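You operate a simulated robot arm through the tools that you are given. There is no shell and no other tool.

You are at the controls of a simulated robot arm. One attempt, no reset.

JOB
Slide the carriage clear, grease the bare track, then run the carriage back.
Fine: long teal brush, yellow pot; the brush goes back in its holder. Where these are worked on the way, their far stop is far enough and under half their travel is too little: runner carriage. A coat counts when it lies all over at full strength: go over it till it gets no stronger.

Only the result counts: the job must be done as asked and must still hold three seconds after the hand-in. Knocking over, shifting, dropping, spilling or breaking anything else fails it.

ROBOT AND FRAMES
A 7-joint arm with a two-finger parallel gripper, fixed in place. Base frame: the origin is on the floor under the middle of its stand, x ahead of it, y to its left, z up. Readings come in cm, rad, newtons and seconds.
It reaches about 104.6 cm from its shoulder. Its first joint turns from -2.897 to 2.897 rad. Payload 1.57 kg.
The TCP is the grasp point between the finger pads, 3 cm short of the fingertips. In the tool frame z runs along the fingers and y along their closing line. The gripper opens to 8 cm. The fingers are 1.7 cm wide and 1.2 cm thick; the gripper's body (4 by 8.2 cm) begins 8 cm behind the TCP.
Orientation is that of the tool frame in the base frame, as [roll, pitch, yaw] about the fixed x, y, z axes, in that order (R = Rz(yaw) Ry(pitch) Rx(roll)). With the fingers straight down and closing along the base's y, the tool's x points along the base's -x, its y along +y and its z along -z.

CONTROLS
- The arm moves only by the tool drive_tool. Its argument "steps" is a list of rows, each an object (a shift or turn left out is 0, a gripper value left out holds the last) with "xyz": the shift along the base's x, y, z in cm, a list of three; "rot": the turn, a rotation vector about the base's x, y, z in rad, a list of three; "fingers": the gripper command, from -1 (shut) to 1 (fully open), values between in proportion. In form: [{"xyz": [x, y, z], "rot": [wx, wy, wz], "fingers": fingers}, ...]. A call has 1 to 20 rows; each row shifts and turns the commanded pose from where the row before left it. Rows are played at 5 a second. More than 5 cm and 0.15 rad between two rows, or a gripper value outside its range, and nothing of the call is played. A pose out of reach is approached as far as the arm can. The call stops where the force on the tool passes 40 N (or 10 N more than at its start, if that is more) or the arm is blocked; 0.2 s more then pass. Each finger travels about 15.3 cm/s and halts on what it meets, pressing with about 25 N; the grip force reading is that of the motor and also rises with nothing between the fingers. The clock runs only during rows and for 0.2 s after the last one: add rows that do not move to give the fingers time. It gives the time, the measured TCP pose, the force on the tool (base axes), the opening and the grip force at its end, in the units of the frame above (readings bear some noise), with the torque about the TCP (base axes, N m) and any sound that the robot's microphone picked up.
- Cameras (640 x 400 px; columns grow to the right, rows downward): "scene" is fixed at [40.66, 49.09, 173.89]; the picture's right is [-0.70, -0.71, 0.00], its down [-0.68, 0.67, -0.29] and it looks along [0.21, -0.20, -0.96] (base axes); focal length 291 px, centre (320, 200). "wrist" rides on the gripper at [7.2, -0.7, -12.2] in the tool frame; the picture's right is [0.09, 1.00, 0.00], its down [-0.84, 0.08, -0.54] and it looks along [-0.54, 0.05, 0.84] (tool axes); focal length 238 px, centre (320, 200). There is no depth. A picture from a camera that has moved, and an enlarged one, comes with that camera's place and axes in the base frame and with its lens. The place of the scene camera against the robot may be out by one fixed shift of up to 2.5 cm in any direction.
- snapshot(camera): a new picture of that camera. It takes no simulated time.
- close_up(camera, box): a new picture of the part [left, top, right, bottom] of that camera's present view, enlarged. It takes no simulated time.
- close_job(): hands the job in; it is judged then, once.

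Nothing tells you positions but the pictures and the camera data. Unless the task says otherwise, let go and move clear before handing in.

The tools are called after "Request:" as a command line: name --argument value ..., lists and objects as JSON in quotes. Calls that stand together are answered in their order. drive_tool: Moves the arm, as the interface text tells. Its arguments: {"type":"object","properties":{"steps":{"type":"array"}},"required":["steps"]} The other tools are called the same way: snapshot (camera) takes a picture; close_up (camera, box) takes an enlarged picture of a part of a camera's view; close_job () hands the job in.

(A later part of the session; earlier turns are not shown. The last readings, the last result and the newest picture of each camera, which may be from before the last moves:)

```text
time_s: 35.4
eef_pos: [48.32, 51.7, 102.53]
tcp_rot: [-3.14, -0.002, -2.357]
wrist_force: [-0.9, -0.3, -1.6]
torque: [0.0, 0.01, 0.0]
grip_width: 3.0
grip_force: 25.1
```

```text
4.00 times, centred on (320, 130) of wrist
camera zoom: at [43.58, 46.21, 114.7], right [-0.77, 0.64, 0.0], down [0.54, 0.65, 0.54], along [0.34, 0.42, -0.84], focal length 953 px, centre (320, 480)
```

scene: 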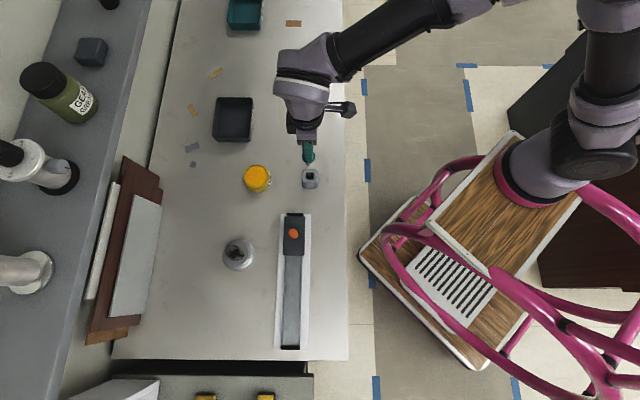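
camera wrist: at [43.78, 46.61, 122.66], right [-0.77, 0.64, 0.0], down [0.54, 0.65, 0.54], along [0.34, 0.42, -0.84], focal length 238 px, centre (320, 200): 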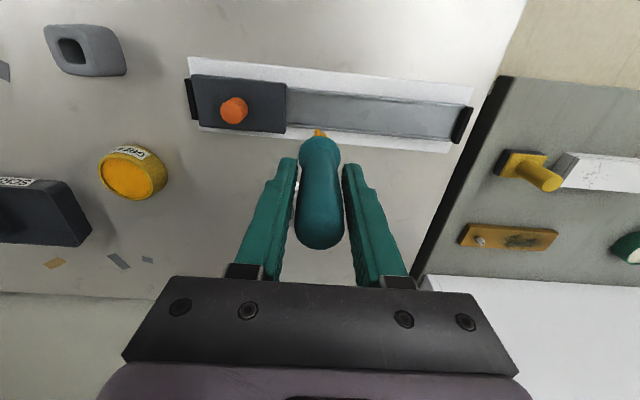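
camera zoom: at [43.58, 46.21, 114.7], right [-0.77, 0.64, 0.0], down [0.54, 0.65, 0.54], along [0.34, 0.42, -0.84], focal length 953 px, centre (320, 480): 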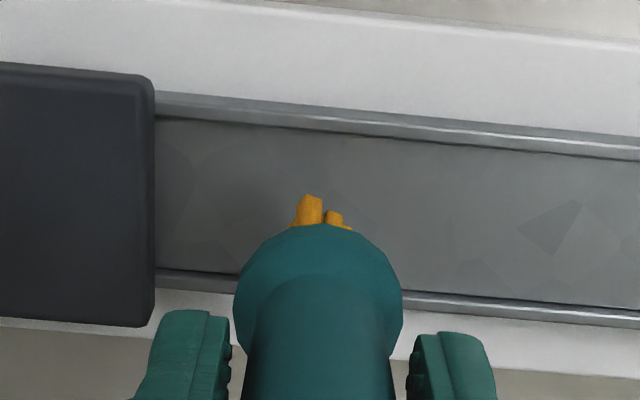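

Request:
drive_tool --steps '[{"xyz": [0, 0, -0.5], "fingers": -1}, {"xyz": [0, 0, -0.4]}, {"xyz": [0, 0, -0.3]}, {}]'

Request:
close_up --camera "wrist" --box '[240, 80, 400, 180]'

```text
time_s: 36.4
eef_pos: [48.36, 51.58, 101.32]
tcp_rot: [3.14, -0.002, -2.358]
wrist_force: [0.2, 0.0, -0.4]
torque: [0.0, -0.04, -0.01]
grip_width: 3.02
grip_force: 24.9
```

```text
4.00 times, centred on (320, 130) of wrist
camera zoom: at [43.62, 46.17, 113.53], right [-0.77, 0.64, 0.0], down [0.54, 0.65, 0.54], along [0.34, 0.42, -0.84], focal length 953 px, centre (320, 480)
```

zoom: 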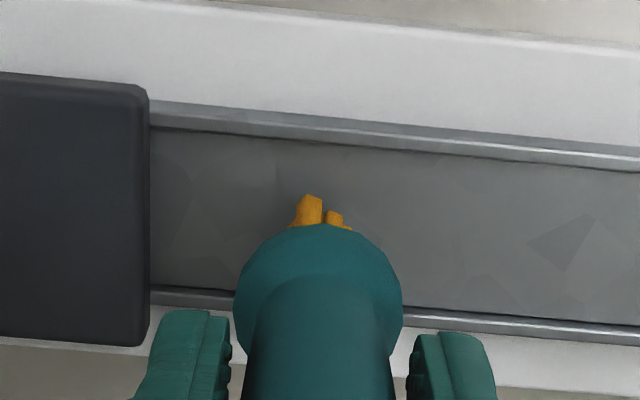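

Request:
drive_tool --steps '[{"xyz": [0, 0, -0.2], "fingers": -1}, {"xyz": [0, 0, -0.2]}, {}]'

Request:
drive_tool --steps '[{"xyz": [0, 0, -0.15], "fingers": -1}, {"xyz": [0, 0, -0.15]}, {}]'

```text
time_s: 37.2
eef_pos: [48.29, 51.8, 100.83]
tcp_rot: [3.141, -0.002, -2.355]
wrist_force: [-0.6, 0.2, -0.8]
torque: [0.03, 0.02, -0.01]
grip_width: 3.03
grip_force: 24.6
```

```text
time_s: 38.0
eef_pos: [48.35, 51.83, 100.62]
tcp_rot: [3.14, -0.003, -2.358]
wrist_force: [-1.2, 0.6, 0.0]
torque: [-0.01, 0.02, -0.01]
grip_width: 3.05
grip_force: 25.1
```

Request:
drive_tool --steps '[{"xyz": [0, 0, -0.15], "fingers": -1}, {"xyz": [0, 0, -0.1]}, {}]'

Request:
close_up --camera "wrist" --box '[240, 80, 400, 180]'

```text
time_s: 38.8
eef_pos: [48.43, 51.95, 100.32]
tcp_rot: [-3.14, -0.001, -2.356]
wrist_force: [0.3, 0.1, -0.5]
torque: [-0.02, 0.02, 0.02]
grip_width: 3.03
grip_force: 25.2
```

```text
4.00 times, centred on (320, 130) of wrist
camera zoom: at [43.58, 46.41, 112.5], right [-0.77, 0.64, 0.0], down [0.54, 0.65, 0.54], along [0.34, 0.42, -0.84], focal length 953 px, centre (320, 480)
```

zoom: 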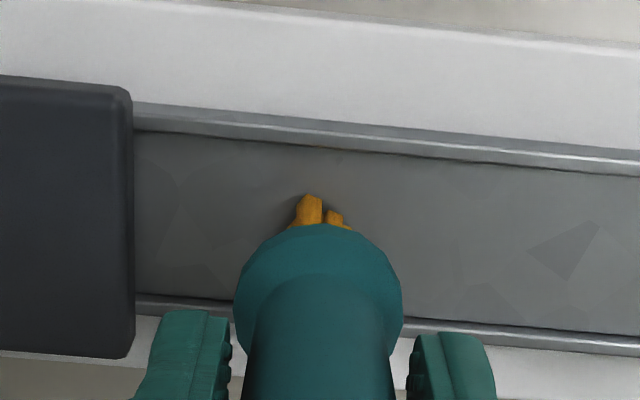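

Request:
drive_tool --steps '[{"xyz": [0, 0, -0.1], "fingers": -1}, {"xyz": [0, 0, -0.1]}, {}]'

Request:
drive_tool --steps '[{"xyz": [0, 0, -0.1], "fingers": -1}, {"xyz": [0, 0, -0.1]}, {}]'

Request:
close_up --camera "wrist" --box '[240, 80, 400, 180]'

```text
time_s: 39.6
eef_pos: [48.41, 51.95, 100.16]
tcp_rot: [3.14, 0.001, -2.356]
wrist_force: [-0.7, -1.3, 7.6]
torque: [-0.07, -0.04, -0.02]
grip_width: 3.05
grip_force: 24.8
```

```text
time_s: 40.4
eef_pos: [48.46, 51.91, 100.06]
tcp_rot: [3.141, 0.002, -2.355]
wrist_force: [-0.6, -1.3, 27.7]
torque: [0.03, -0.11, 0.0]
grip_width: 3.02
grip_force: 24.5
```

```text
4.00 times, centred on (320, 130) of wrist
camera zoom: at [43.6, 46.4, 112.3], right [-0.77, 0.64, 0.0], down [0.54, 0.65, 0.54], along [0.35, 0.42, -0.84], focal length 953 px, centre (320, 480)
```

zoom: 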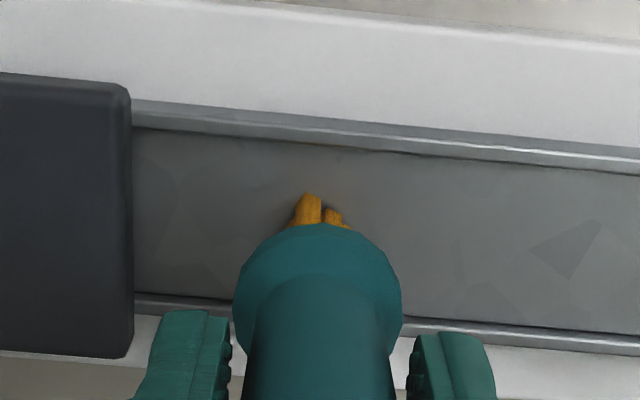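

Contact found: the track surface is touched at TCP z≈100.15, and the arm gives ~10 N/mm. I'll ease to a light pressure and make a short test stroke.

Request:
drive_tool --steps '[{"xyz": [-0.1, -0.1, 0.1], "fingers": -1}, {"xyz": [-0.35, 0.35, 0]}, {"xyz": [-0.5, 0.5, 0]}, {"xyz": [-0.5, 0.5, 0]}, {"xyz": [-0.5, 0.5, 0]}, {"xyz": [-0.5, 0.5, 0]}, {"xyz": [-0.5, 0.5, 0]}, {"xyz": [-0.5, 0.5, 0]}, {"xyz": [-0.5, 0.5, 0]}, {}]'

Request:
close_up --camera "wrist" --box '[200, 70, 440, 220]'

```text
time_s: 42.6
eef_pos: [44.35, 55.75, 100.03]
tcp_rot: [3.14, 0.0, -2.355]
wrist_force: [4.7, -5.1, 12.2]
torque: [-0.51, -0.48, -0.04]
grip_width: 3.07
grip_force: 25.0
```

```text
2.67 times, centred on (320, 145) of wrist
camera zoom: at [39.6, 50.2, 112.27], right [-0.77, 0.64, 0.0], down [0.54, 0.65, 0.54], along [0.35, 0.42, -0.84], focal length 636 px, centre (320, 347)
```

zoom: 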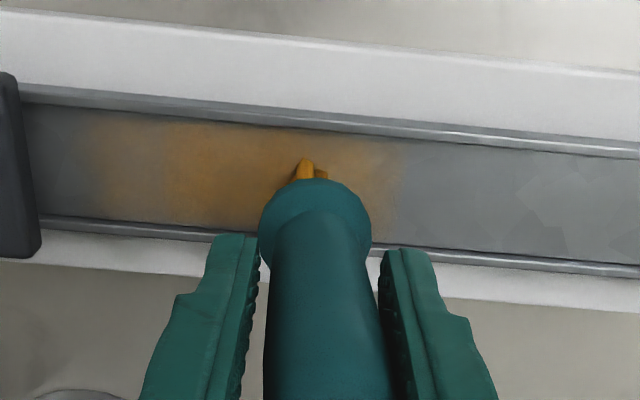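

The coat goes on across almost the full track width in one pass, though still thin. Continuing this stroke to the near-stop end.

Request:
drive_tool --steps '[{"xyz": [-0.5, 0.5, 0], "fingers": -1}, {"xyz": [-0.5, 0.5, 0]}, {"xyz": [-0.5, 0.5, 0]}, {"xyz": [-0.5, 0.5, 0]}, {"xyz": [-0.5, 0.5, 0]}, {"xyz": [-0.5, 0.5, 0]}, {"xyz": [-0.5, 0.5, 0]}, {"xyz": [-0.5, 0.5, 0]}, {"xyz": [-0.5, 0.5, 0]}, {"xyz": [-0.5, 0.5, 0]}, {"xyz": [-0.5, 0.5, 0]}, {"xyz": [-0.5, 0.5, 0]}, {"xyz": [-0.5, 0.5, 0]}, {"xyz": [-0.5, 0.5, 0]}, {"xyz": [-0.5, 0.5, 0]}, {}]'

Request:
snapshot --camera "wrist"

Request:
close_up --camera "wrist" --box '[200, 70, 440, 220]'

```text
time_s: 46.0
eef_pos: [36.93, 63.14, 100.04]
tcp_rot: [3.141, 0.0, -2.355]
wrist_force: [2.6, -1.4, 2.8]
torque: [-0.08, -0.23, -0.01]
grip_width: 3.05
grip_force: 24.9
```

```text
taken
camera wrist: at [32.12, 57.62, 112.26], right [-0.77, 0.64, 0.0], down [0.54, 0.65, 0.54], along [0.35, 0.42, -0.84], focal length 238 px, centre (320, 200)
```

wrist: 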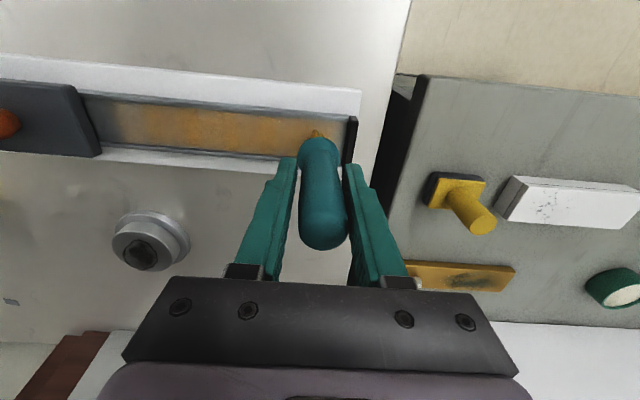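

```text
2.67 times, centred on (320, 145) of wrist
camera zoom: at [32.12, 57.62, 112.26], right [-0.77, 0.64, 0.0], down [0.54, 0.65, 0.54], along [0.35, 0.42, -0.84], focal length 636 px, centre (320, 347)
```

zoom: 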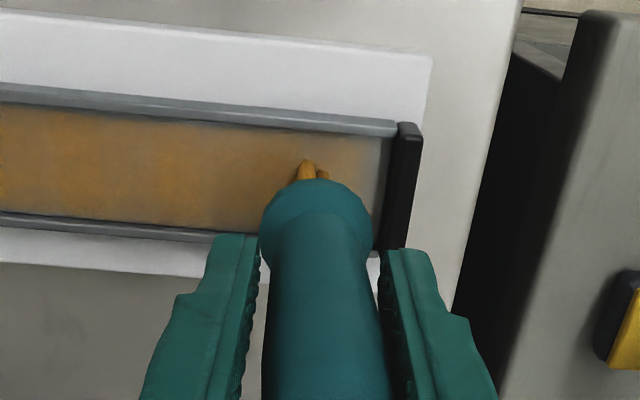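

The stop edge is about 2.5 cm further on. I'll go to the very end, then sweep back over the strip toward the carriage.

Request:
drive_tool --steps '[{"xyz": [-0.4, 0.4, -0.04], "fingers": -1}, {"xyz": [-0.4, 0.4, 0]}, {"xyz": [-0.15, 0.15, 0]}, {}, {}]'

Request:
close_up --camera "wrist" --box '[200, 70, 440, 220]'

```text
time_s: 47.2
eef_pos: [35.96, 64.08, 99.94]
tcp_rot: [3.139, 0.0, -2.356]
wrist_force: [4.3, -4.1, 10.3]
torque: [-0.26, -0.41, -0.02]
grip_width: 3.06
grip_force: 24.9
```

```text
2.67 times, centred on (320, 145) of wrist
camera zoom: at [31.17, 58.56, 112.25], right [-0.77, 0.64, 0.0], down [0.54, 0.65, 0.54], along [0.35, 0.42, -0.84], focal length 636 px, centre (320, 347)
```

zoom: 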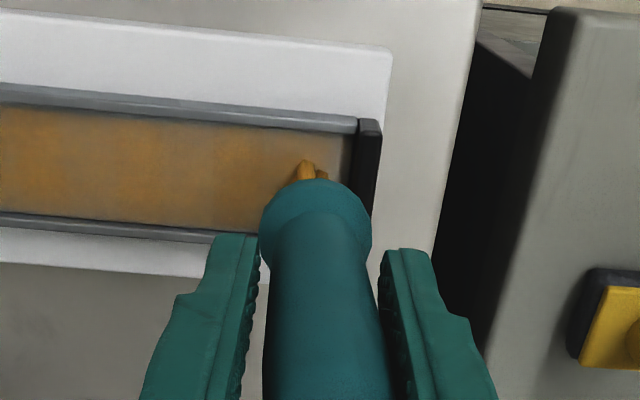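

Request:
drive_tool --steps '[{"xyz": [0.3, -0.3, 0], "fingers": -1}, {"xyz": [0.5, -0.5, 0]}, {"xyz": [0.5, -0.5, 0]}, {"xyz": [0.5, -0.5, 0]}, {"xyz": [0.5, -0.5, 0]}, {"xyz": [0.5, -0.5, 0]}, {"xyz": [0.5, -0.5, 0]}, {"xyz": [0.5, -0.5, 0]}, {"xyz": [0.5, -0.5, 0]}, {"xyz": [0.5, -0.5, 0]}, {"xyz": [0.5, -0.5, 0]}, {"xyz": [0.5, -0.5, 0]}, {"xyz": [0.5, -0.5, 0]}, {"xyz": [0.5, -0.5, 0]}, {"xyz": [0.5, -0.5, 0]}, {"xyz": [0.5, -0.5, 0]}, {"xyz": [0.5, -0.5, 0]}, {"xyz": [0.5, -0.5, 0]}, {}]'

Request:
snapshot --camera "wrist"

Request:
close_up --camera "wrist" --box '[200, 70, 520, 270]'

```text
time_s: 51.2
eef_pos: [44.79, 55.48, 99.95]
tcp_rot: [3.14, 0.001, -2.355]
wrist_force: [-7.9, 7.4, 19.9]
torque: [0.74, 0.68, 0.04]
grip_width: 3.05
grip_force: 25.1
```

```text
taken
camera wrist: at [39.99, 49.88, 112.21], right [-0.77, 0.64, 0.0], down [0.54, 0.65, 0.54], along [0.35, 0.42, -0.84], focal length 238 px, centre (320, 200)
```

wrist: 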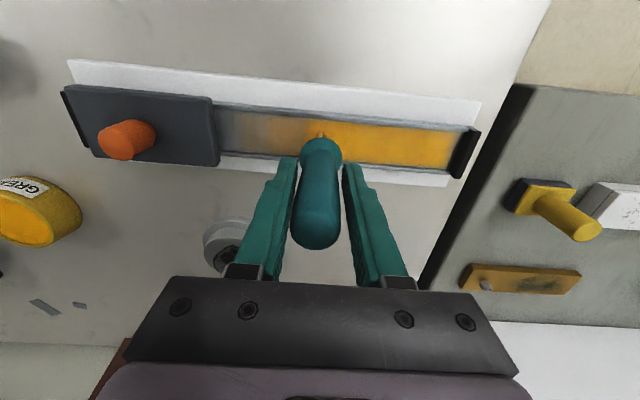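

```text
2.00 times, centred on (360, 170) of wrist
camera zoom: at [39.99, 49.88, 112.21], right [-0.77, 0.64, 0.0], down [0.54, 0.65, 0.54], along [0.35, 0.42, -0.84], focal length 477 px, centre (240, 260)
```

zoom: 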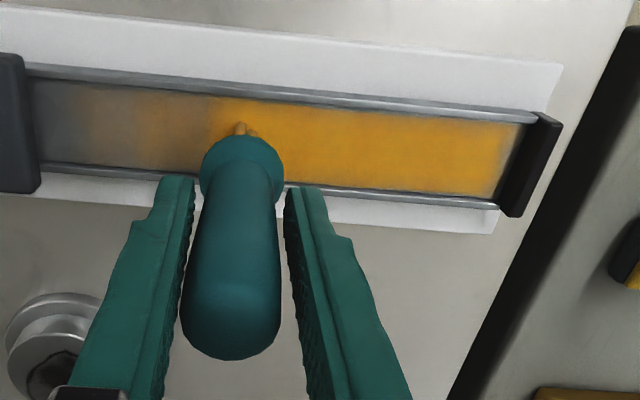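

The second pass makes the coat much stronger. Continuing the stroke up to the carriage edge.

Request:
drive_tool --steps '[{"xyz": [0.4, -0.4, 0.03], "fingers": -1}, {"xyz": [0.5, -0.5, 0]}, {"xyz": [0.5, -0.5, 0]}, {"xyz": [0.5, -0.5, 0]}, {"xyz": [0.5, -0.5, 0]}, {"xyz": [0.5, -0.5, 0]}, {"xyz": [0.5, -0.5, 0]}, {"xyz": [0.5, -0.5, 0]}, {"xyz": [0.5, -0.5, 0]}, {"xyz": [0.5, -0.5, 0]}, {"xyz": [0.4, -0.4, 0]}, {"xyz": [0.2, -0.2, 0]}, {}]'

Request:
close_up --camera "wrist" --box '[200, 70, 520, 270]'

```text
time_s: 54.0
eef_pos: [50.23, 49.78, 100.07]
tcp_rot: [3.141, -0.003, -2.355]
wrist_force: [1.0, -0.6, 0.4]
torque: [0.02, 0.0, 0.0]
grip_width: 3.02
grip_force: 24.9
```

```text
2.00 times, centred on (360, 170) of wrist
camera zoom: at [45.48, 44.3, 112.3], right [-0.77, 0.64, 0.0], down [0.54, 0.65, 0.54], along [0.35, 0.42, -0.84], focal length 477 px, centre (240, 260)
```

zoom: 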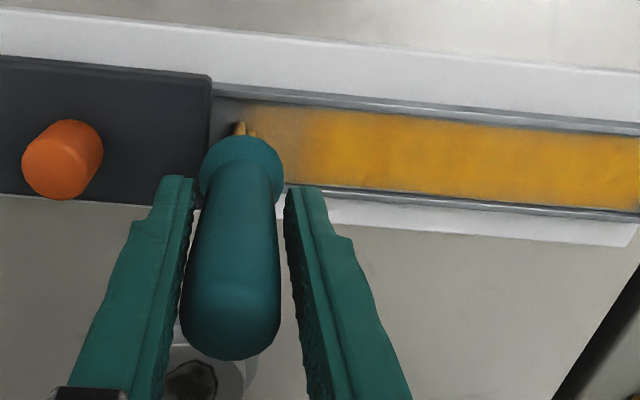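

Contact was lost near the carriage end. I'll lower slightly until I feel pressure and work this end with short strokes.

Request:
drive_tool --steps '[{"xyz": [0, 0, -0.1], "fingers": -1}, {"xyz": [0, 0, -0.08]}, {}]'

Request:
close_up --camera "wrist" --box '[240, 80, 400, 180]'

```text
time_s: 54.8
eef_pos: [50.18, 49.88, 100.0]
tcp_rot: [3.14, 0.002, -2.356]
wrist_force: [-1.2, -3.8, 19.6]
torque: [-0.25, -0.01, -0.02]
grip_width: 3.03
grip_force: 25.5
```

```text
4.00 times, centred on (320, 130) of wrist
camera zoom: at [45.44, 44.28, 112.18], right [-0.77, 0.64, 0.0], down [0.54, 0.65, 0.54], along [0.35, 0.42, -0.84], focal length 953 px, centre (320, 480)
```

zoom: 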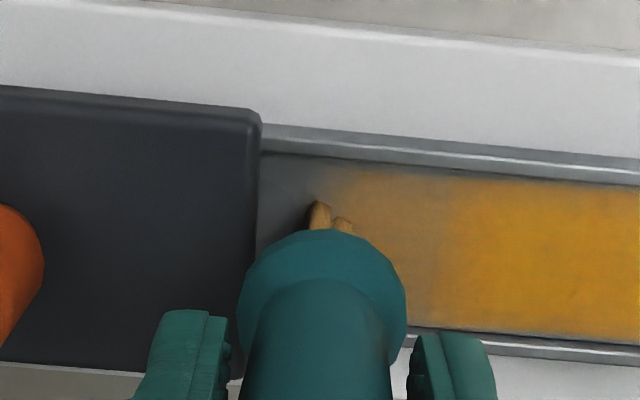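

The bristles are getting pale, so the load is running low. I'll lift and go back to the pot for more grease.

Request:
drive_tool --steps '[{"xyz": [0, 0, 0.5], "fingers": -1}, {"xyz": [0, 0, 1.5]}, {"xyz": [0, 0, 2.5]}, {"xyz": [0, 0, 3]}, {"xyz": [0, 0, 2.7]}, {"xyz": [1.8, -0.6, 0]}, {"xyz": [3.5, -1.25, 0]}, {"xyz": [3.5, -1.25, 0]}, {"xyz": [3.5, -1.25, 0]}, {"xyz": [3.5, -1.25, 0]}, {"xyz": [3.5, -1.25, 0]}, {"xyz": [3.5, -1.25, 0]}, {"xyz": [2.0, -0.75, 0]}, {"xyz": [0.8, -0.3, 0]}, {}, {}]'

Request:
snapshot --camera "scene"

Request:
close_up --camera "scene" --box '[220, 200, 380, 300]'

Request:
close_up --camera "scene" --box '[220, 270, 380, 370]'

Request:
close_up --camera "wrist" --box '[240, 80, 400, 180]'

```text
time_s: 58.2
eef_pos: [75.69, 40.6, 110.02]
tcp_rot: [-3.142, -0.002, -2.355]
wrist_force: [-0.7, -0.1, -1.3]
torque: [0.01, 0.0, -0.01]
grip_width: 3.05
grip_force: 24.8
```

```text
taken
```

scene: 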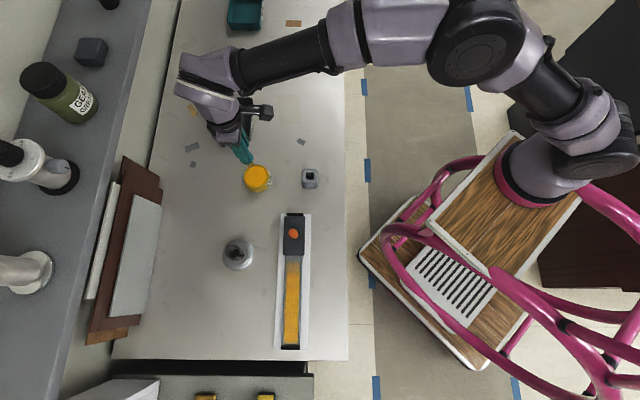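

```text
4.00 times, centred on (300, 250) of scene
camera zoom: at [40.66, 49.09, 173.89], right [-0.7, -0.71, 0.0], down [-0.68, 0.67, -0.29], along [0.21, -0.2, -0.96], focal length 1166 px, centre (400, 0)
```

zoom: 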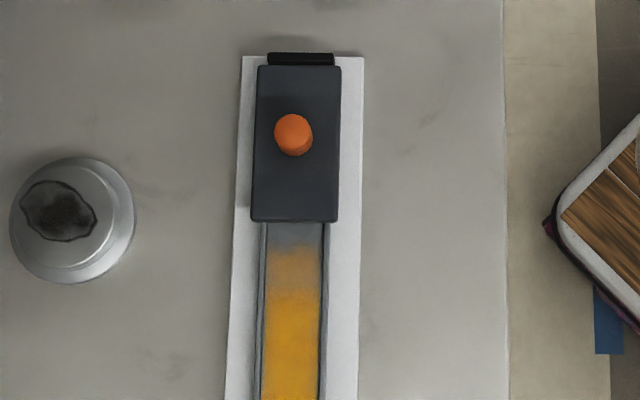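

```text
4.00 times, centred on (300, 320) of scene
camera zoom: at [40.66, 49.09, 173.89], right [-0.7, -0.71, 0.0], down [-0.68, 0.67, -0.29], along [0.21, -0.2, -0.96], focal length 1166 px, centre (400, -280)
```

zoom: 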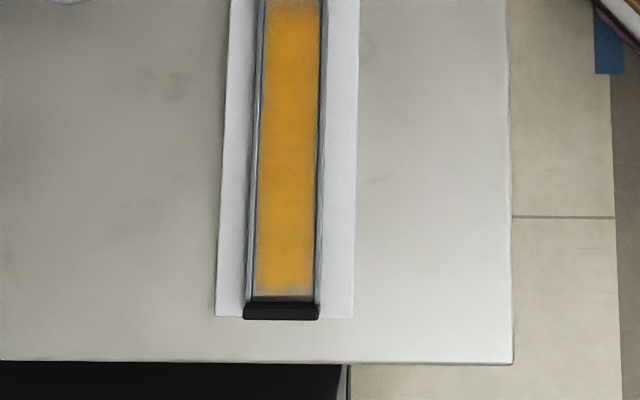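

```text
4.00 times, centred on (320, 130) of wrist
camera zoom: at [70.98, 35.16, 122.26], right [-0.77, 0.64, 0.0], down [0.54, 0.65, 0.54], along [0.35, 0.42, -0.84], focal length 953 px, centre (320, 480)
```

zoom: 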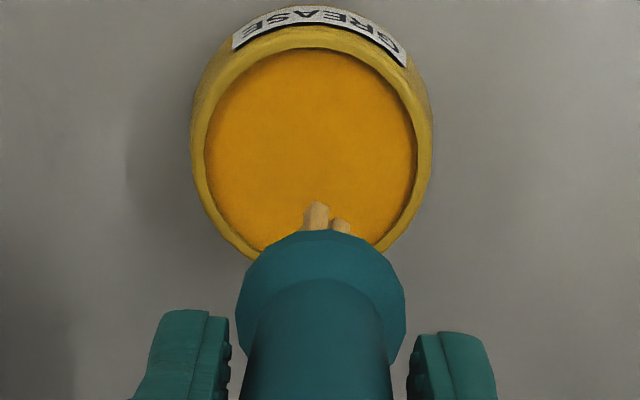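

The brush is nearly dry. The scene view shows good coat mid-track, but thin ends and edges. Dipping again, more gently this time.

Request:
drive_tool --steps '[{"xyz": [0.1, 0.1, -2], "fingers": -1}, {"xyz": [0, 0, -2.5]}, {"xyz": [0, 0, -2.5]}, {"xyz": [0, 0, -1.2]}, {"xyz": [0, 0, -0.4]}, {}]'

Request:
drive_tool --steps '[{"xyz": [0, 0, -0.2], "fingers": -1}, {"xyz": [0, 0, -0.15]}, {}, {}]'

Request:
close_up --camera "wrist" --box '[240, 80, 400, 180]'

```text
time_s: 59.6
eef_pos: [75.94, 40.85, 101.24]
tcp_rot: [-3.141, -0.002, -2.357]
wrist_force: [-0.2, -0.3, -0.6]
torque: [-0.02, -0.01, -0.02]
grip_width: 3.04
grip_force: 24.9
```

```text
time_s: 60.6
eef_pos: [75.99, 40.81, 101.16]
tcp_rot: [-3.141, 0.002, -2.355]
wrist_force: [0.4, -0.7, 19.3]
torque: [-0.06, -0.19, 0.02]
grip_width: 3.03
grip_force: 25.4
```

```text
4.00 times, centred on (320, 130) of wrist
camera zoom: at [71.15, 35.27, 113.38], right [-0.77, 0.64, 0.0], down [0.54, 0.65, 0.54], along [0.35, 0.42, -0.84], focal length 953 px, centre (320, 480)
```

zoom: 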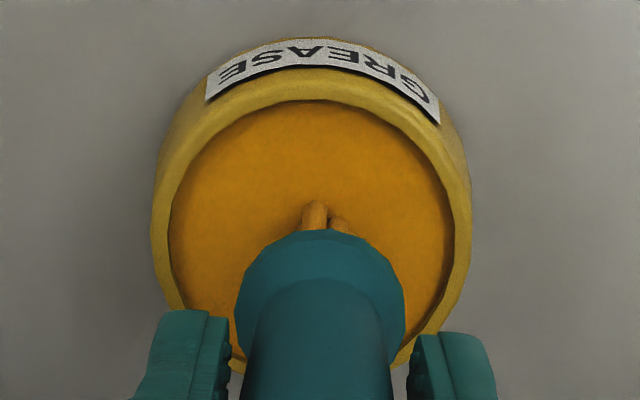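

Loaded again. Lifting and returning to the carriage end of the track.

Request:
drive_tool --steps '[{"fingers": -1}, {"xyz": [0, 0, 0.5]}, {"xyz": [0, 0, 1.5]}, {"xyz": [0, 0, 2.5]}, {"xyz": [0, 0, 2.5]}, {"xyz": [0, 0, 2]}, {"xyz": [-1.8, 0.6, 0]}, {"xyz": [-3.5, 1.2, 0]}, {"xyz": [-3.5, 1.2, 0]}, {"xyz": [-3.5, 1.2, 0]}, {"xyz": [-3.5, 1.2, 0]}, {"xyz": [-3.5, 1.2, 0]}, {"xyz": [-3.5, 1.2, 0]}, {"xyz": [-2.0, 0.75, 0]}, {"xyz": [-0.6, 0.3, 0]}, {}, {}]'

Request:
close_up --camera "wrist" --box '[200, 50, 440, 200]'

```text
time_s: 64.2
eef_pos: [50.52, 49.67, 110.1]
tcp_rot: [-3.141, -0.002, -2.357]
wrist_force: [0.3, -0.2, -0.6]
torque: [0.0, -0.04, -0.02]
grip_width: 3.03
grip_force: 24.8
```

```text
2.67 times, centred on (320, 125) of wrist
camera zoom: at [45.77, 44.16, 122.39], right [-0.77, 0.64, 0.0], down [0.54, 0.65, 0.54], along [0.34, 0.42, -0.84], focal length 636 px, centre (320, 400)
```

zoom: 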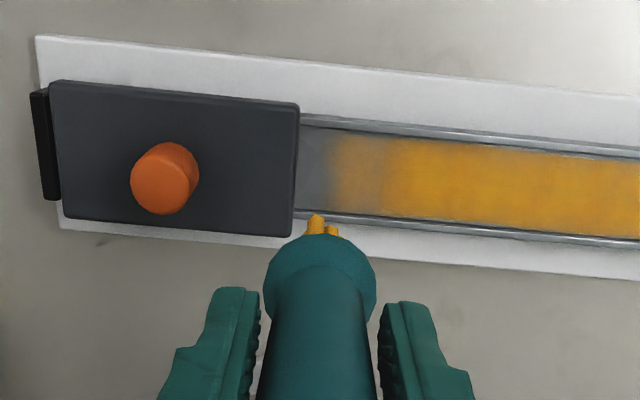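

Carriage edge is at s≈1.57; I'm at s≈0.6. Lowering just clear of the carriage to touch the track.

Request:
drive_tool --steps '[{"xyz": [-0.05, 0.05, -2.5], "fingers": -1}, {"xyz": [0, 0, -2.5]}, {"xyz": [0, 0, -2.5]}, {"xyz": [0, 0, -1.5]}, {"xyz": [0, 0, -0.6]}, {}]'

Request:
drive_tool --steps '[{"xyz": [0, 0, -0.2], "fingers": -1}, {"xyz": [0, 0, -0.2]}, {}]'

Request:
close_up --camera "wrist" --box '[240, 80, 400, 180]'

```text
time_s: 65.6
eef_pos: [50.36, 49.93, 100.32]
tcp_rot: [-3.141, -0.002, -2.357]
wrist_force: [0.6, 0.0, 0.1]
torque: [-0.01, 0.03, -0.02]
grip_width: 3.04
grip_force: 24.9
```

```text
time_s: 66.4
eef_pos: [50.53, 49.67, 100.18]
tcp_rot: [-3.141, -0.002, -2.356]
wrist_force: [-1.2, 0.2, -0.5]
torque: [-0.02, 0.0, 0.0]
grip_width: 3.02
grip_force: 25.3
```

```text
4.00 times, centred on (320, 130) of wrist
camera zoom: at [45.78, 44.19, 112.32], right [-0.77, 0.64, 0.0], down [0.54, 0.65, 0.54], along [0.34, 0.42, -0.84], focal length 953 px, centre (320, 480)
```

zoom: 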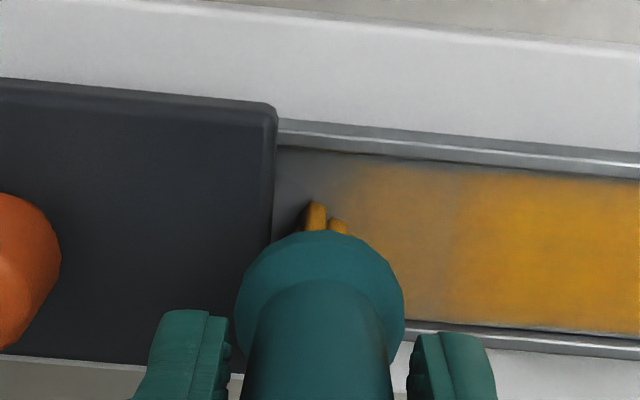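

Request:
drive_tool --steps '[{"xyz": [0, 0, -0.1], "fingers": -1}, {"xyz": [0, 0, -0.1]}, {}, {}]'

Request:
close_up --camera "wrist" --box '[240, 80, 400, 180]'

```text
time_s: 67.4
eef_pos: [50.64, 49.84, 100.03]
tcp_rot: [3.141, 0.001, -2.358]
wrist_force: [0.1, -2.4, 10.9]
torque: [-0.23, -0.04, -0.06]
grip_width: 3.04
grip_force: 25.2
```

```text
4.00 times, centred on (320, 130) of wrist
camera zoom: at [45.77, 44.21, 112.2], right [-0.77, 0.64, 0.0], down [0.54, 0.65, 0.54], along [0.35, 0.42, -0.84], focal length 953 px, centre (320, 480)
```

zoom: 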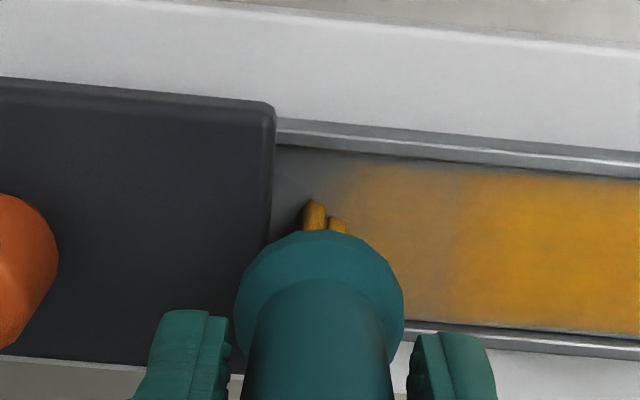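

Pressing at 11 N. Now working this end: strokes along the strip at both edges.

Request:
drive_tool --steps '[{"xyz": [-0.28, -0.28, 0], "fingers": -1}, {"xyz": [-0.28, -0.28, 0]}, {"xyz": [-0.53, 0.53, 0]}, {"xyz": [-0.53, 0.53, 0]}, {"xyz": [-0.53, 0.53, 0]}, {"xyz": [-0.53, 0.53, 0]}, {"xyz": [0.53, -0.53, 0]}, {"xyz": [0.53, -0.53, 0]}, {"xyz": [0.53, -0.53, 0]}, {"xyz": [0.53, -0.53, 0]}, {"xyz": [0.28, 0.28, 0]}, {"xyz": [0.28, 0.28, 0]}, {"xyz": [0.28, 0.28, 0]}, {"xyz": [0.28, 0.28, 0]}, {"xyz": [-0.53, 0.53, 0]}, {"xyz": [-0.53, 0.53, 0]}, {"xyz": [-0.53, 0.53, 0]}, {"xyz": [-0.53, 0.53, 0]}, {}]'

Request:
close_up --camera "wrist" --box '[200, 60, 440, 210]'

```text
time_s: 68.3
eef_pos: [49.62, 49.71, 99.95]
tcp_rot: [-3.136, 0.002, -2.36]
wrist_force: [2.2, -5.3, 9.4]
torque: [-0.53, -0.23, 0.02]
grip_width: 3.07
grip_force: 25.2
stopped in row 4: the force on the tool passed its limit at 42 N (the readings are from after the stop); the commanded pose is now the measured one
```

```text
2.67 times, centred on (320, 135) of wrist
camera zoom: at [44.82, 44.2, 112.15], right [-0.77, 0.64, -0.01], down [0.54, 0.65, 0.54], along [0.35, 0.41, -0.84], focal length 636 px, centre (320, 373)
```

zoom: 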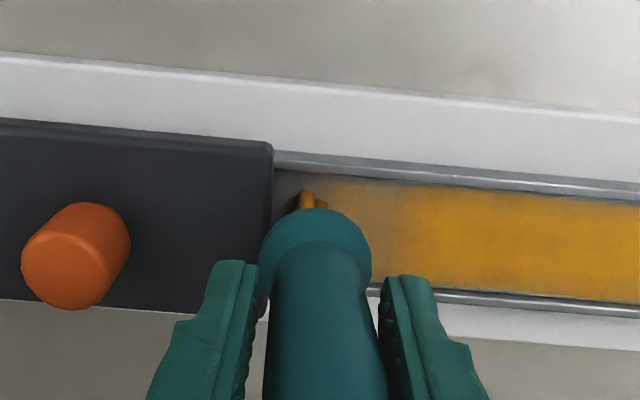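

It stopped on a 42 N spike, probably friction plus side load. I'll relieve, straighten the tool, and go with lighter pressure.

Request:
drive_tool --steps '[{"xyz": [0, 0, 0.1], "rot": [0.0039, 0.0039, 0.004], "fingers": -1}, {}]'

Request:
close_up --camera "wrist" --box '[270, 110, 350, 160]'

```text
time_s: 69.0
eef_pos: [49.51, 49.84, 99.92]
tcp_rot: [-3.141, 0.0, -2.357]
wrist_force: [0.3, 0.7, 0.9]
torque: [0.06, 0.02, 0.0]
grip_width: 3.04
grip_force: 25.1
```

```text
8.00 times, centred on (310, 135) of wrist
camera zoom: at [44.71, 44.25, 112.17], right [-0.77, 0.64, 0.0], down [0.54, 0.65, 0.54], along [0.35, 0.42, -0.84], focal length 1907 px, centre (400, 720)
```

zoom: 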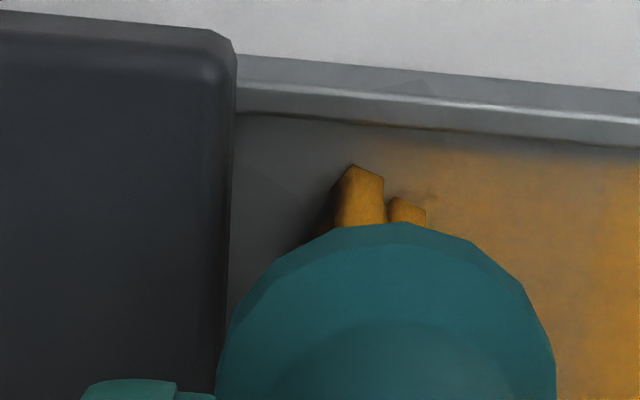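

Request:
drive_tool --steps '[{"xyz": [0.1, 0.1, -0.1], "fingers": -1}, {"xyz": [-0.3, 0.3, 0]}, {"xyz": [-0.5, 0.5, 0]}, {"xyz": [-0.5, 0.5, 0]}, {"xyz": [-0.5, 0.5, 0]}, {"xyz": [-0.3, 0.3, 0]}, {}]'

Request:
close_up --camera "wrist" --box '[200, 60, 440, 210]'

```text
time_s: 70.5
eef_pos: [47.62, 51.86, 99.93]
tcp_rot: [3.14, 0.002, -2.356]
wrist_force: [6.5, -5.5, 14.3]
torque: [-0.52, -0.61, -0.04]
grip_width: 3.04
grip_force: 24.7
```

```text
2.67 times, centred on (320, 135) of wrist
camera zoom: at [42.84, 46.42, 112.14], right [-0.77, 0.64, 0.0], down [0.54, 0.65, 0.54], along [0.35, 0.42, -0.84], focal length 636 px, centre (320, 373)
```

zoom: 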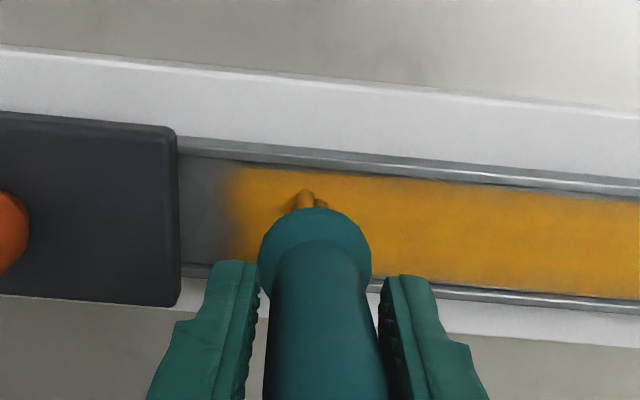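

That stroke coats strongly. Now back toward the carriage edge, as close as the bristles allow.

Request:
drive_tool --steps '[{"xyz": [0.3, -0.3, 0], "fingers": -1}, {"xyz": [0.5, -0.5, 0]}, {"xyz": [0.5, -0.5, 0]}, {"xyz": [0.5, -0.5, 0]}, {"xyz": [0.4, -0.4, 0]}, {"xyz": [0.2, -0.2, 0]}, {"xyz": [0.1, -0.1, 0]}, {}]'

Request:
close_up --camera "wrist" --box '[200, 60, 440, 210]'

```text
time_s: 72.3
eef_pos: [50.12, 49.46, 100.06]
tcp_rot: [3.141, 0.0, -2.356]
wrist_force: [-1.4, 2.7, 5.7]
torque: [0.27, 0.17, 0.01]
grip_width: 3.03
grip_force: 25.2
```

```text
2.67 times, centred on (320, 135) of wrist
camera zoom: at [45.36, 43.9, 112.15], right [-0.77, 0.64, 0.0], down [0.54, 0.65, 0.54], along [0.35, 0.42, -0.84], focal length 636 px, centre (320, 373)
```

zoom: 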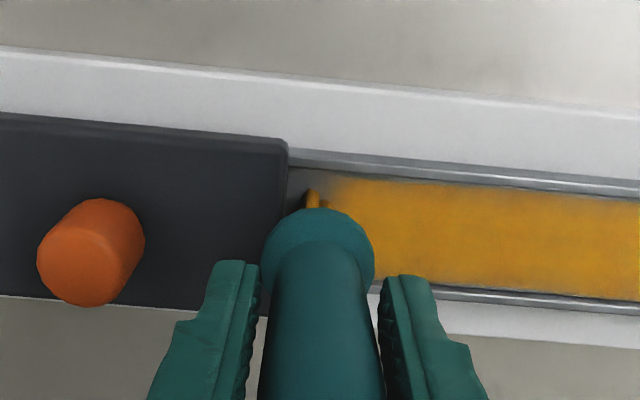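

Request:
drive_tool --steps '[{"xyz": [0.15, -0.15, -0.03], "fingers": -1}, {"xyz": [0.1, -0.1, 0]}, {"xyz": [0.2, 0.2, 0]}, {"xyz": [0.2, 0.2, 0]}, {"xyz": [0.2, 0.2, 0]}, {}]'

Request:
close_up --camera "wrist" --box '[200, 60, 440, 210]'

```text
time_s: 73.8
eef_pos: [51.09, 49.81, 99.95]
tcp_rot: [-3.141, 0.0, -2.355]
wrist_force: [-1.5, 0.1, -0.1]
torque: [0.06, 0.08, -0.04]
grip_width: 3.03
grip_force: 25.3
```

```text
2.67 times, centred on (320, 135) of wrist
camera zoom: at [46.19, 44.3, 112.15], right [-0.77, 0.64, 0.0], down [0.54, 0.65, 0.54], along [0.35, 0.42, -0.84], focal length 636 px, centre (320, 373)
```

zoom: 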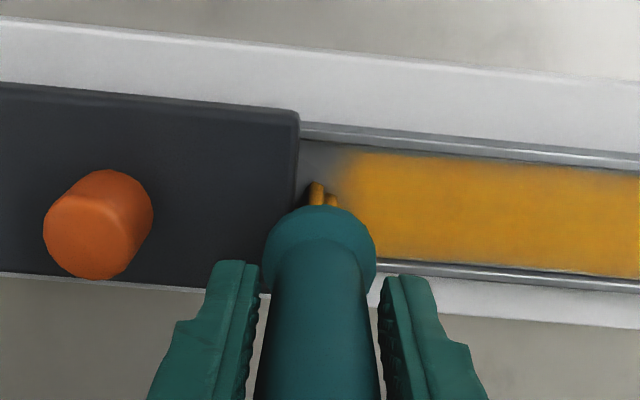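

Request:
drive_tool --steps '[{"xyz": [0, 0, -0.12], "fingers": -1}, {"xyz": [-0.15, -0.15, 0]}, {"xyz": [-0.2, -0.2, 0]}, {"xyz": [-0.2, -0.2, 0]}, {"xyz": [0.2, 0.2, 0]}, {"xyz": [0.2, 0.2, 0]}, {}]'

Request:
close_up --camera "wrist" --box '[200, 60, 440, 210]'

```text
time_s: 75.3
eef_pos: [50.72, 49.46, 99.76]
tcp_rot: [3.139, 0.001, -2.357]
wrist_force: [-7.5, -4.2, 31.0]
torque: [-0.39, 0.61, -0.02]
grip_width: 3.05
grip_force: 24.8
```

```text
2.67 times, centred on (320, 135) of wrist
camera zoom: at [45.91, 43.97, 112.05], right [-0.77, 0.64, 0.0], down [0.54, 0.65, 0.54], along [0.35, 0.42, -0.84], focal length 636 px, centre (320, 373)
```

zoom: 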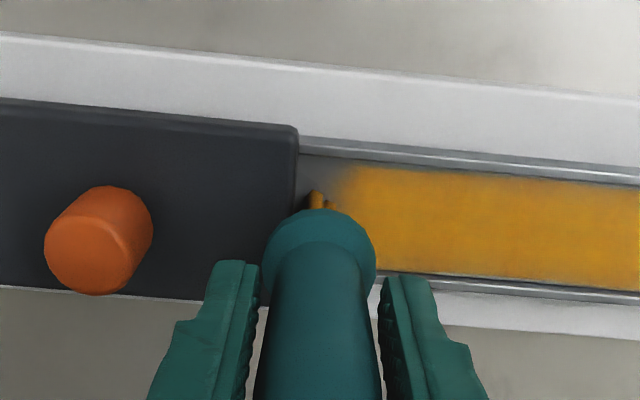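

Pressure is 31 N, so I'll ease off and stroke along the full track at centre, toward the near stop.

Request:
drive_tool --steps '[{"xyz": [0, 0, 0.12], "fingers": -1}, {"xyz": [-0.3, 0.3, 0]}, {"xyz": [-0.5, 0.5, 0]}, {"xyz": [-0.5, 0.5, 0]}, {"xyz": [-0.5, 0.5, 0]}, {"xyz": [-0.5, 0.5, 0]}, {"xyz": [-0.3, 0.3, 0]}, {}]'

Request:
close_up --camera "wrist" --box '[200, 60, 440, 210]'

```text
time_s: 77.2
eef_pos: [48.05, 52.28, 99.83]
tcp_rot: [-3.14, 0.0, -2.355]
wrist_force: [1.0, -3.3, 4.2]
torque: [-0.22, -0.13, 0.03]
grip_width: 3.06
grip_force: 25.4
```

```text
2.67 times, centred on (320, 135) of wrist
camera zoom: at [43.27, 46.7, 112.03], right [-0.77, 0.64, 0.0], down [0.54, 0.65, 0.54], along [0.35, 0.42, -0.84], focal length 636 px, centre (320, 373)
```

zoom: 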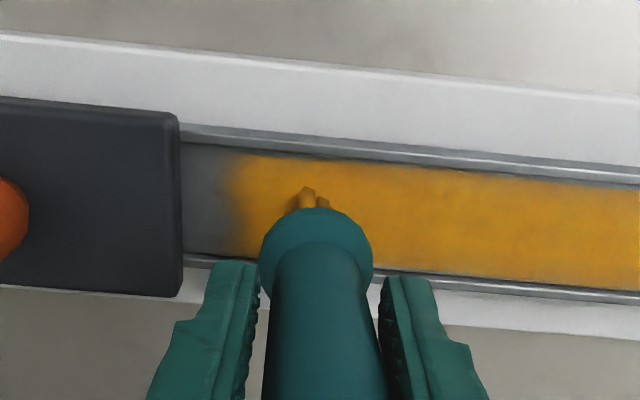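

The coat evidently ends by design about 1.7 cm short of the carriage; that end is now well covered. Continuing the stroke to the near stop.

Request:
drive_tool --steps '[{"xyz": [-0.3, 0.3, -0.06], "fingers": -1}, {"xyz": [-0.6, 0.6, 0]}, {"xyz": [-0.6, 0.6, 0]}, {"xyz": [-0.6, 0.6, 0]}, {"xyz": [-0.6, 0.6, 0]}, {"xyz": [-0.6, 0.6, 0]}, {"xyz": [-0.6, 0.6, 0]}, {"xyz": [-0.6, 0.6, 0]}, {"xyz": [-0.6, 0.6, 0]}, {"xyz": [-0.6, 0.6, 0]}, {"xyz": [-0.6, 0.6, 0]}, {"xyz": [-0.6, 0.6, 0]}, {"xyz": [-0.6, 0.6, 0]}, {"xyz": [-0.6, 0.6, 0]}, {"xyz": [-0.6, 0.6, 0]}, {"xyz": [-0.6, 0.6, 0]}, {"xyz": [-0.6, 0.6, 0]}, {"xyz": [-0.6, 0.6, 0]}, {}]'

Request:
close_up --camera "wrist" --box '[200, 60, 440, 210]'

Request:
snapshot --camera "wrist"

```text
time_s: 81.2
eef_pos: [37.73, 62.73, 99.84]
tcp_rot: [-3.14, -0.001, -2.355]
wrist_force: [3.3, -1.5, 4.9]
torque: [-0.15, -0.29, -0.02]
grip_width: 3.06
grip_force: 24.8
```

```text
2.67 times, centred on (320, 135) of wrist
camera zoom: at [32.99, 57.19, 112.0], right [-0.77, 0.64, 0.0], down [0.54, 0.65, 0.54], along [0.35, 0.42, -0.84], focal length 636 px, centre (320, 373)
```

zoom: 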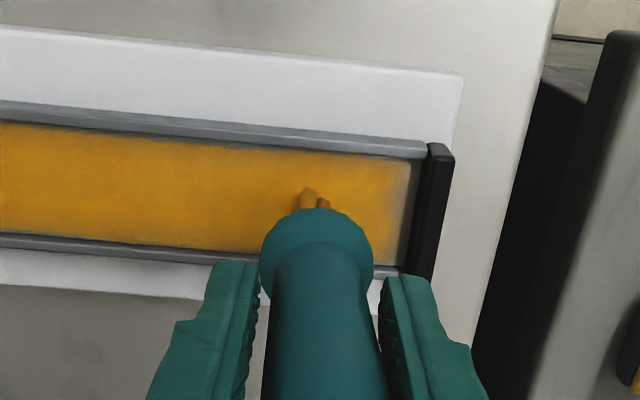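

```text
taken
camera wrist: at [32.99, 57.19, 112.0], right [-0.77, 0.64, 0.0], down [0.54, 0.65, 0.54], along [0.35, 0.42, -0.84], focal length 238 px, centre (320, 200)
```

wrist: 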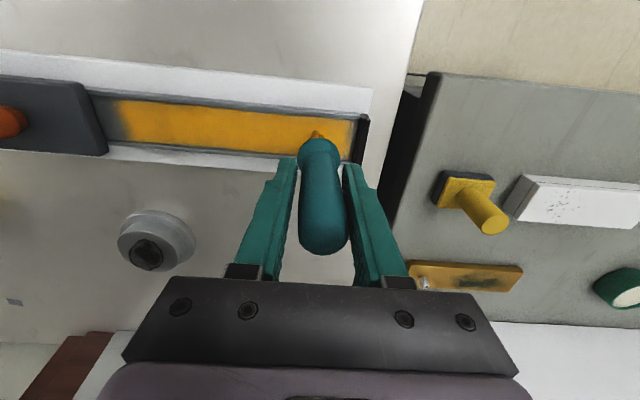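

Request:
drive_tool --steps '[{"xyz": [-0.5, 0.5, -0.05], "fingers": -1}, {"xyz": [-0.5, 0.5, 0]}, {"xyz": [-0.4, 0.4, 0]}, {"xyz": [-0.2, 0.2, 0]}, {"xyz": [0.12, 0.12, 0]}, {"xyz": [0.12, 0.12, 0]}, {"xyz": [0.4, -0.4, 0]}, {"xyz": [0.5, -0.5, 0]}, {"xyz": [-0.12, -0.12, 0]}, {"xyz": [-0.12, -0.12, 0]}, {"xyz": [-0.4, 0.4, 0]}, {"xyz": [-0.5, 0.5, 0]}, {"xyz": [-0.12, -0.12, 0]}, {"xyz": [-0.12, -0.12, 0]}, {"xyz": [0.4, -0.4, 0]}, {"xyz": [0.5, -0.5, 0]}, {}]'

Request:
close_up --camera "wrist" --box '[200, 60, 440, 210]'

```text
time_s: 84.8
eef_pos: [36.44, 63.2, 99.74]
tcp_rot: [3.141, -0.003, -2.353]
wrist_force: [-10.7, 2.8, 13.3]
torque: [0.27, 0.92, -0.03]
grip_width: 3.04
grip_force: 24.6
```

```text
2.67 times, centred on (320, 135) of wrist
camera zoom: at [31.76, 57.63, 111.95], right [-0.77, 0.64, 0.0], down [0.54, 0.65, 0.54], along [0.34, 0.42, -0.84], focal length 636 px, centre (320, 373)
```

zoom: 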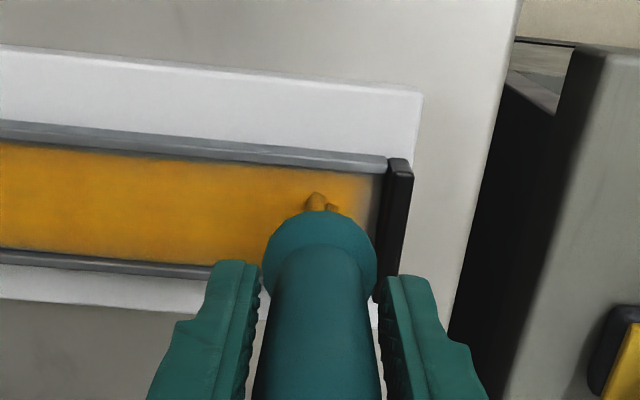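

Request:
drive_tool --steps '[{"xyz": [0.3, -0.3, 0.02], "fingers": -1}, {"xyz": [0.65, -0.65, 0]}, {"xyz": [0.65, -0.65, 0]}, {"xyz": [0.65, -0.65, 0]}, {"xyz": [0.65, -0.65, 0]}, {"xyz": [0.65, -0.65, 0]}, {"xyz": [0.65, -0.65, 0]}, {"xyz": [0.65, -0.65, 0]}, {"xyz": [0.65, -0.65, 0]}, {"xyz": [0.65, -0.65, 0]}, {"xyz": [0.65, -0.65, 0]}, {"xyz": [0.65, -0.65, 0]}, {"xyz": [0.65, -0.65, 0]}, {"xyz": [0.65, -0.65, 0]}, {"xyz": [0.65, -0.65, 0]}, {"xyz": [0.65, -0.65, 0]}, {"xyz": [0.65, -0.65, 0]}, {"xyz": [0.65, -0.65, 0]}, {"xyz": [0.65, -0.65, 0]}, {}]'

Request:
snapshot --camera "wrist"

Request:
close_up --camera "wrist" --box '[200, 60, 440, 210]'

```text
time_s: 89.0
eef_pos: [48.68, 51.08, 99.8]
tcp_rot: [-3.141, 0.0, -2.356]
wrist_force: [-0.8, -0.9, -0.1]
torque: [-0.01, 0.0, -0.01]
grip_width: 3.03
grip_force: 25.6
```

```text
taken
camera wrist: at [43.88, 45.62, 112.04], right [-0.77, 0.64, 0.0], down [0.54, 0.65, 0.54], along [0.35, 0.42, -0.84], focal length 238 px, centre (320, 200)
```

wrist: 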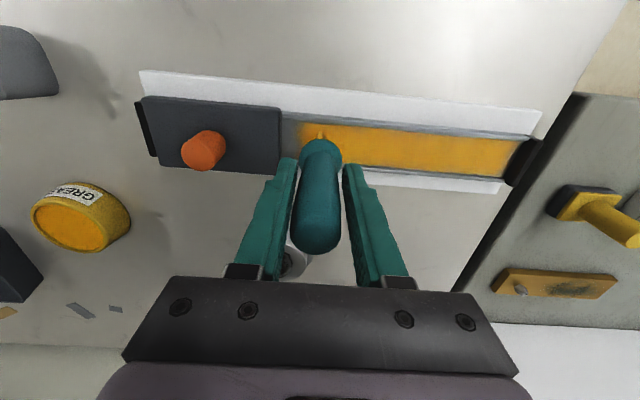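

```text
2.67 times, centred on (320, 135) of wrist
camera zoom: at [43.88, 45.62, 112.04], right [-0.77, 0.64, 0.0], down [0.54, 0.65, 0.54], along [0.35, 0.42, -0.84], focal length 636 px, centre (320, 373)
```

zoom: 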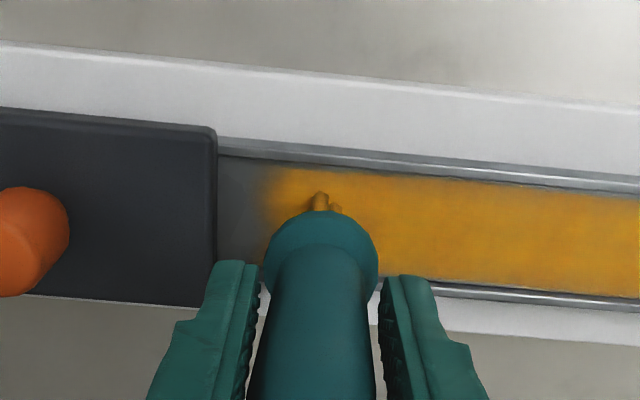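

Coverage looks strong. I'll lift and return to the pot for a third load, which also gives the scene camera a clear view of the track.

Request:
drive_tool --steps '[{"xyz": [0, 0, 0.5], "fingers": -1}, {"xyz": [0, 0, 2]}, {"xyz": [0, 0, 3]}, {"xyz": [0, 0, 3]}, {"xyz": [0, 0, 1.7]}, {"xyz": [2.2, -0.8, 0]}, {"xyz": [3.7, -1.4, 0]}, {"xyz": [3.7, -1.4, 0]}, {"xyz": [3.7, -1.4, 0]}, {"xyz": [3.7, -1.4, 0]}, {"xyz": [3.7, -1.4, 0]}, {"xyz": [3.7, -1.4, 0]}, {"xyz": [2.2, -0.8, 0]}, {"xyz": [0.7, -0.3, 0]}, {}, {}]'

Request:
close_up --camera "scene" --box '[250, 240, 346, 300]'

Request:
close_up --camera "scene" --box '[250, 295, 346, 355]'

Request:
close_up --camera "wrist" --box '[240, 80, 400, 180]'

```text
time_s: 92.3
eef_pos: [75.97, 40.82, 109.74]
tcp_rot: [-3.141, 0.001, -2.357]
wrist_force: [0.1, -0.4, -0.5]
torque: [-0.01, 0.01, -0.01]
grip_width: 3.08
grip_force: 25.6
```

```text
6.67 times, centred on (298, 270) of scene
camera zoom: at [40.66, 49.09, 173.89], right [-0.7, -0.71, 0.0], down [-0.68, 0.67, -0.29], along [0.21, -0.2, -0.96], focal length 1943 px, centre (467, -267)
```

zoom: 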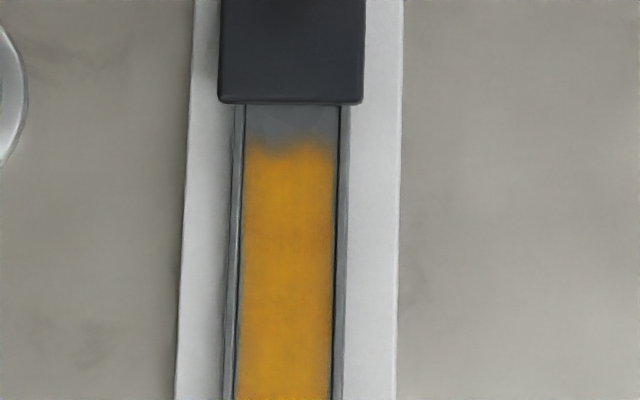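

```text
6.67 times, centred on (298, 325) of scene
camera zoom: at [40.66, 49.09, 173.89], right [-0.7, -0.71, 0.0], down [-0.68, 0.67, -0.29], along [0.21, -0.2, -0.96], focal length 1943 px, centre (467, -633)
```

zoom: 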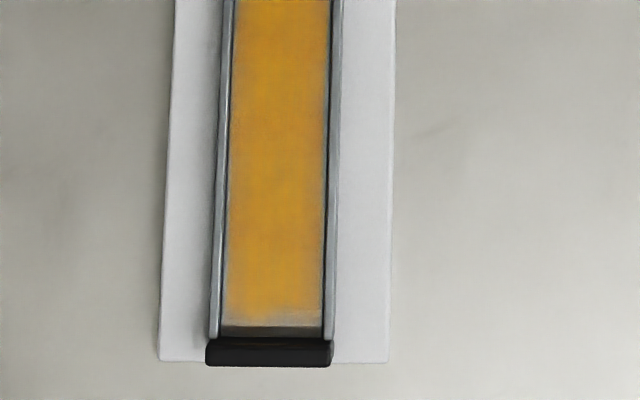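

```text
4.00 times, centred on (320, 130) of wrist
camera zoom: at [71.34, 35.32, 121.91], right [-0.77, 0.64, 0.0], down [0.54, 0.65, 0.54], along [0.35, 0.42, -0.84], focal length 953 px, centre (320, 480)
```

zoom: 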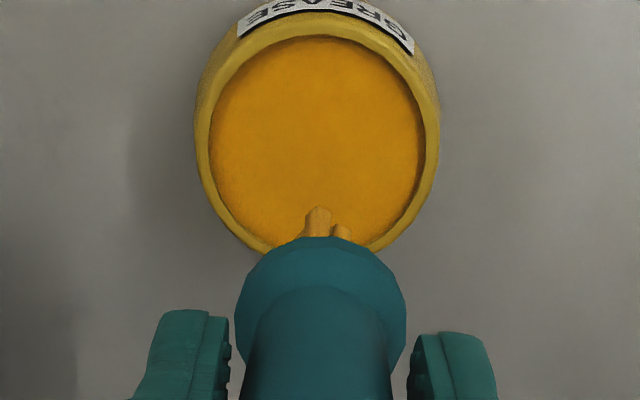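

The upper part is saturated orange, while the lower part and both extreme ends are still a bit thin. Dipping a third time.

Request:
drive_tool --steps '[{"xyz": [0, 0, -2], "fingers": -1}, {"xyz": [0, 0, -2.5]}, {"xyz": [0, 0, -2.5]}, {"xyz": [0, 0, -1.2]}, {"xyz": [0, 0, -0.4]}, {}]'

Request:
drive_tool --steps '[{"xyz": [0, 0, -0.2], "fingers": -1}, {"xyz": [0, 0, -0.15]}, {}, {}]'

```text
time_s: 93.8
eef_pos: [76.01, 40.93, 101.32]
tcp_rot: [-3.141, 0.0, -2.357]
wrist_force: [0.4, -0.2, -0.8]
torque: [-0.01, -0.02, -0.01]
grip_width: 3.07
grip_force: 24.9
```

```text
time_s: 94.8
eef_pos: [75.99, 40.94, 101.04]
tcp_rot: [-3.14, 0.0, -2.356]
wrist_force: [0.6, 0.0, -0.2]
torque: [0.03, -0.01, -0.01]
grip_width: 3.03
grip_force: 25.2
```

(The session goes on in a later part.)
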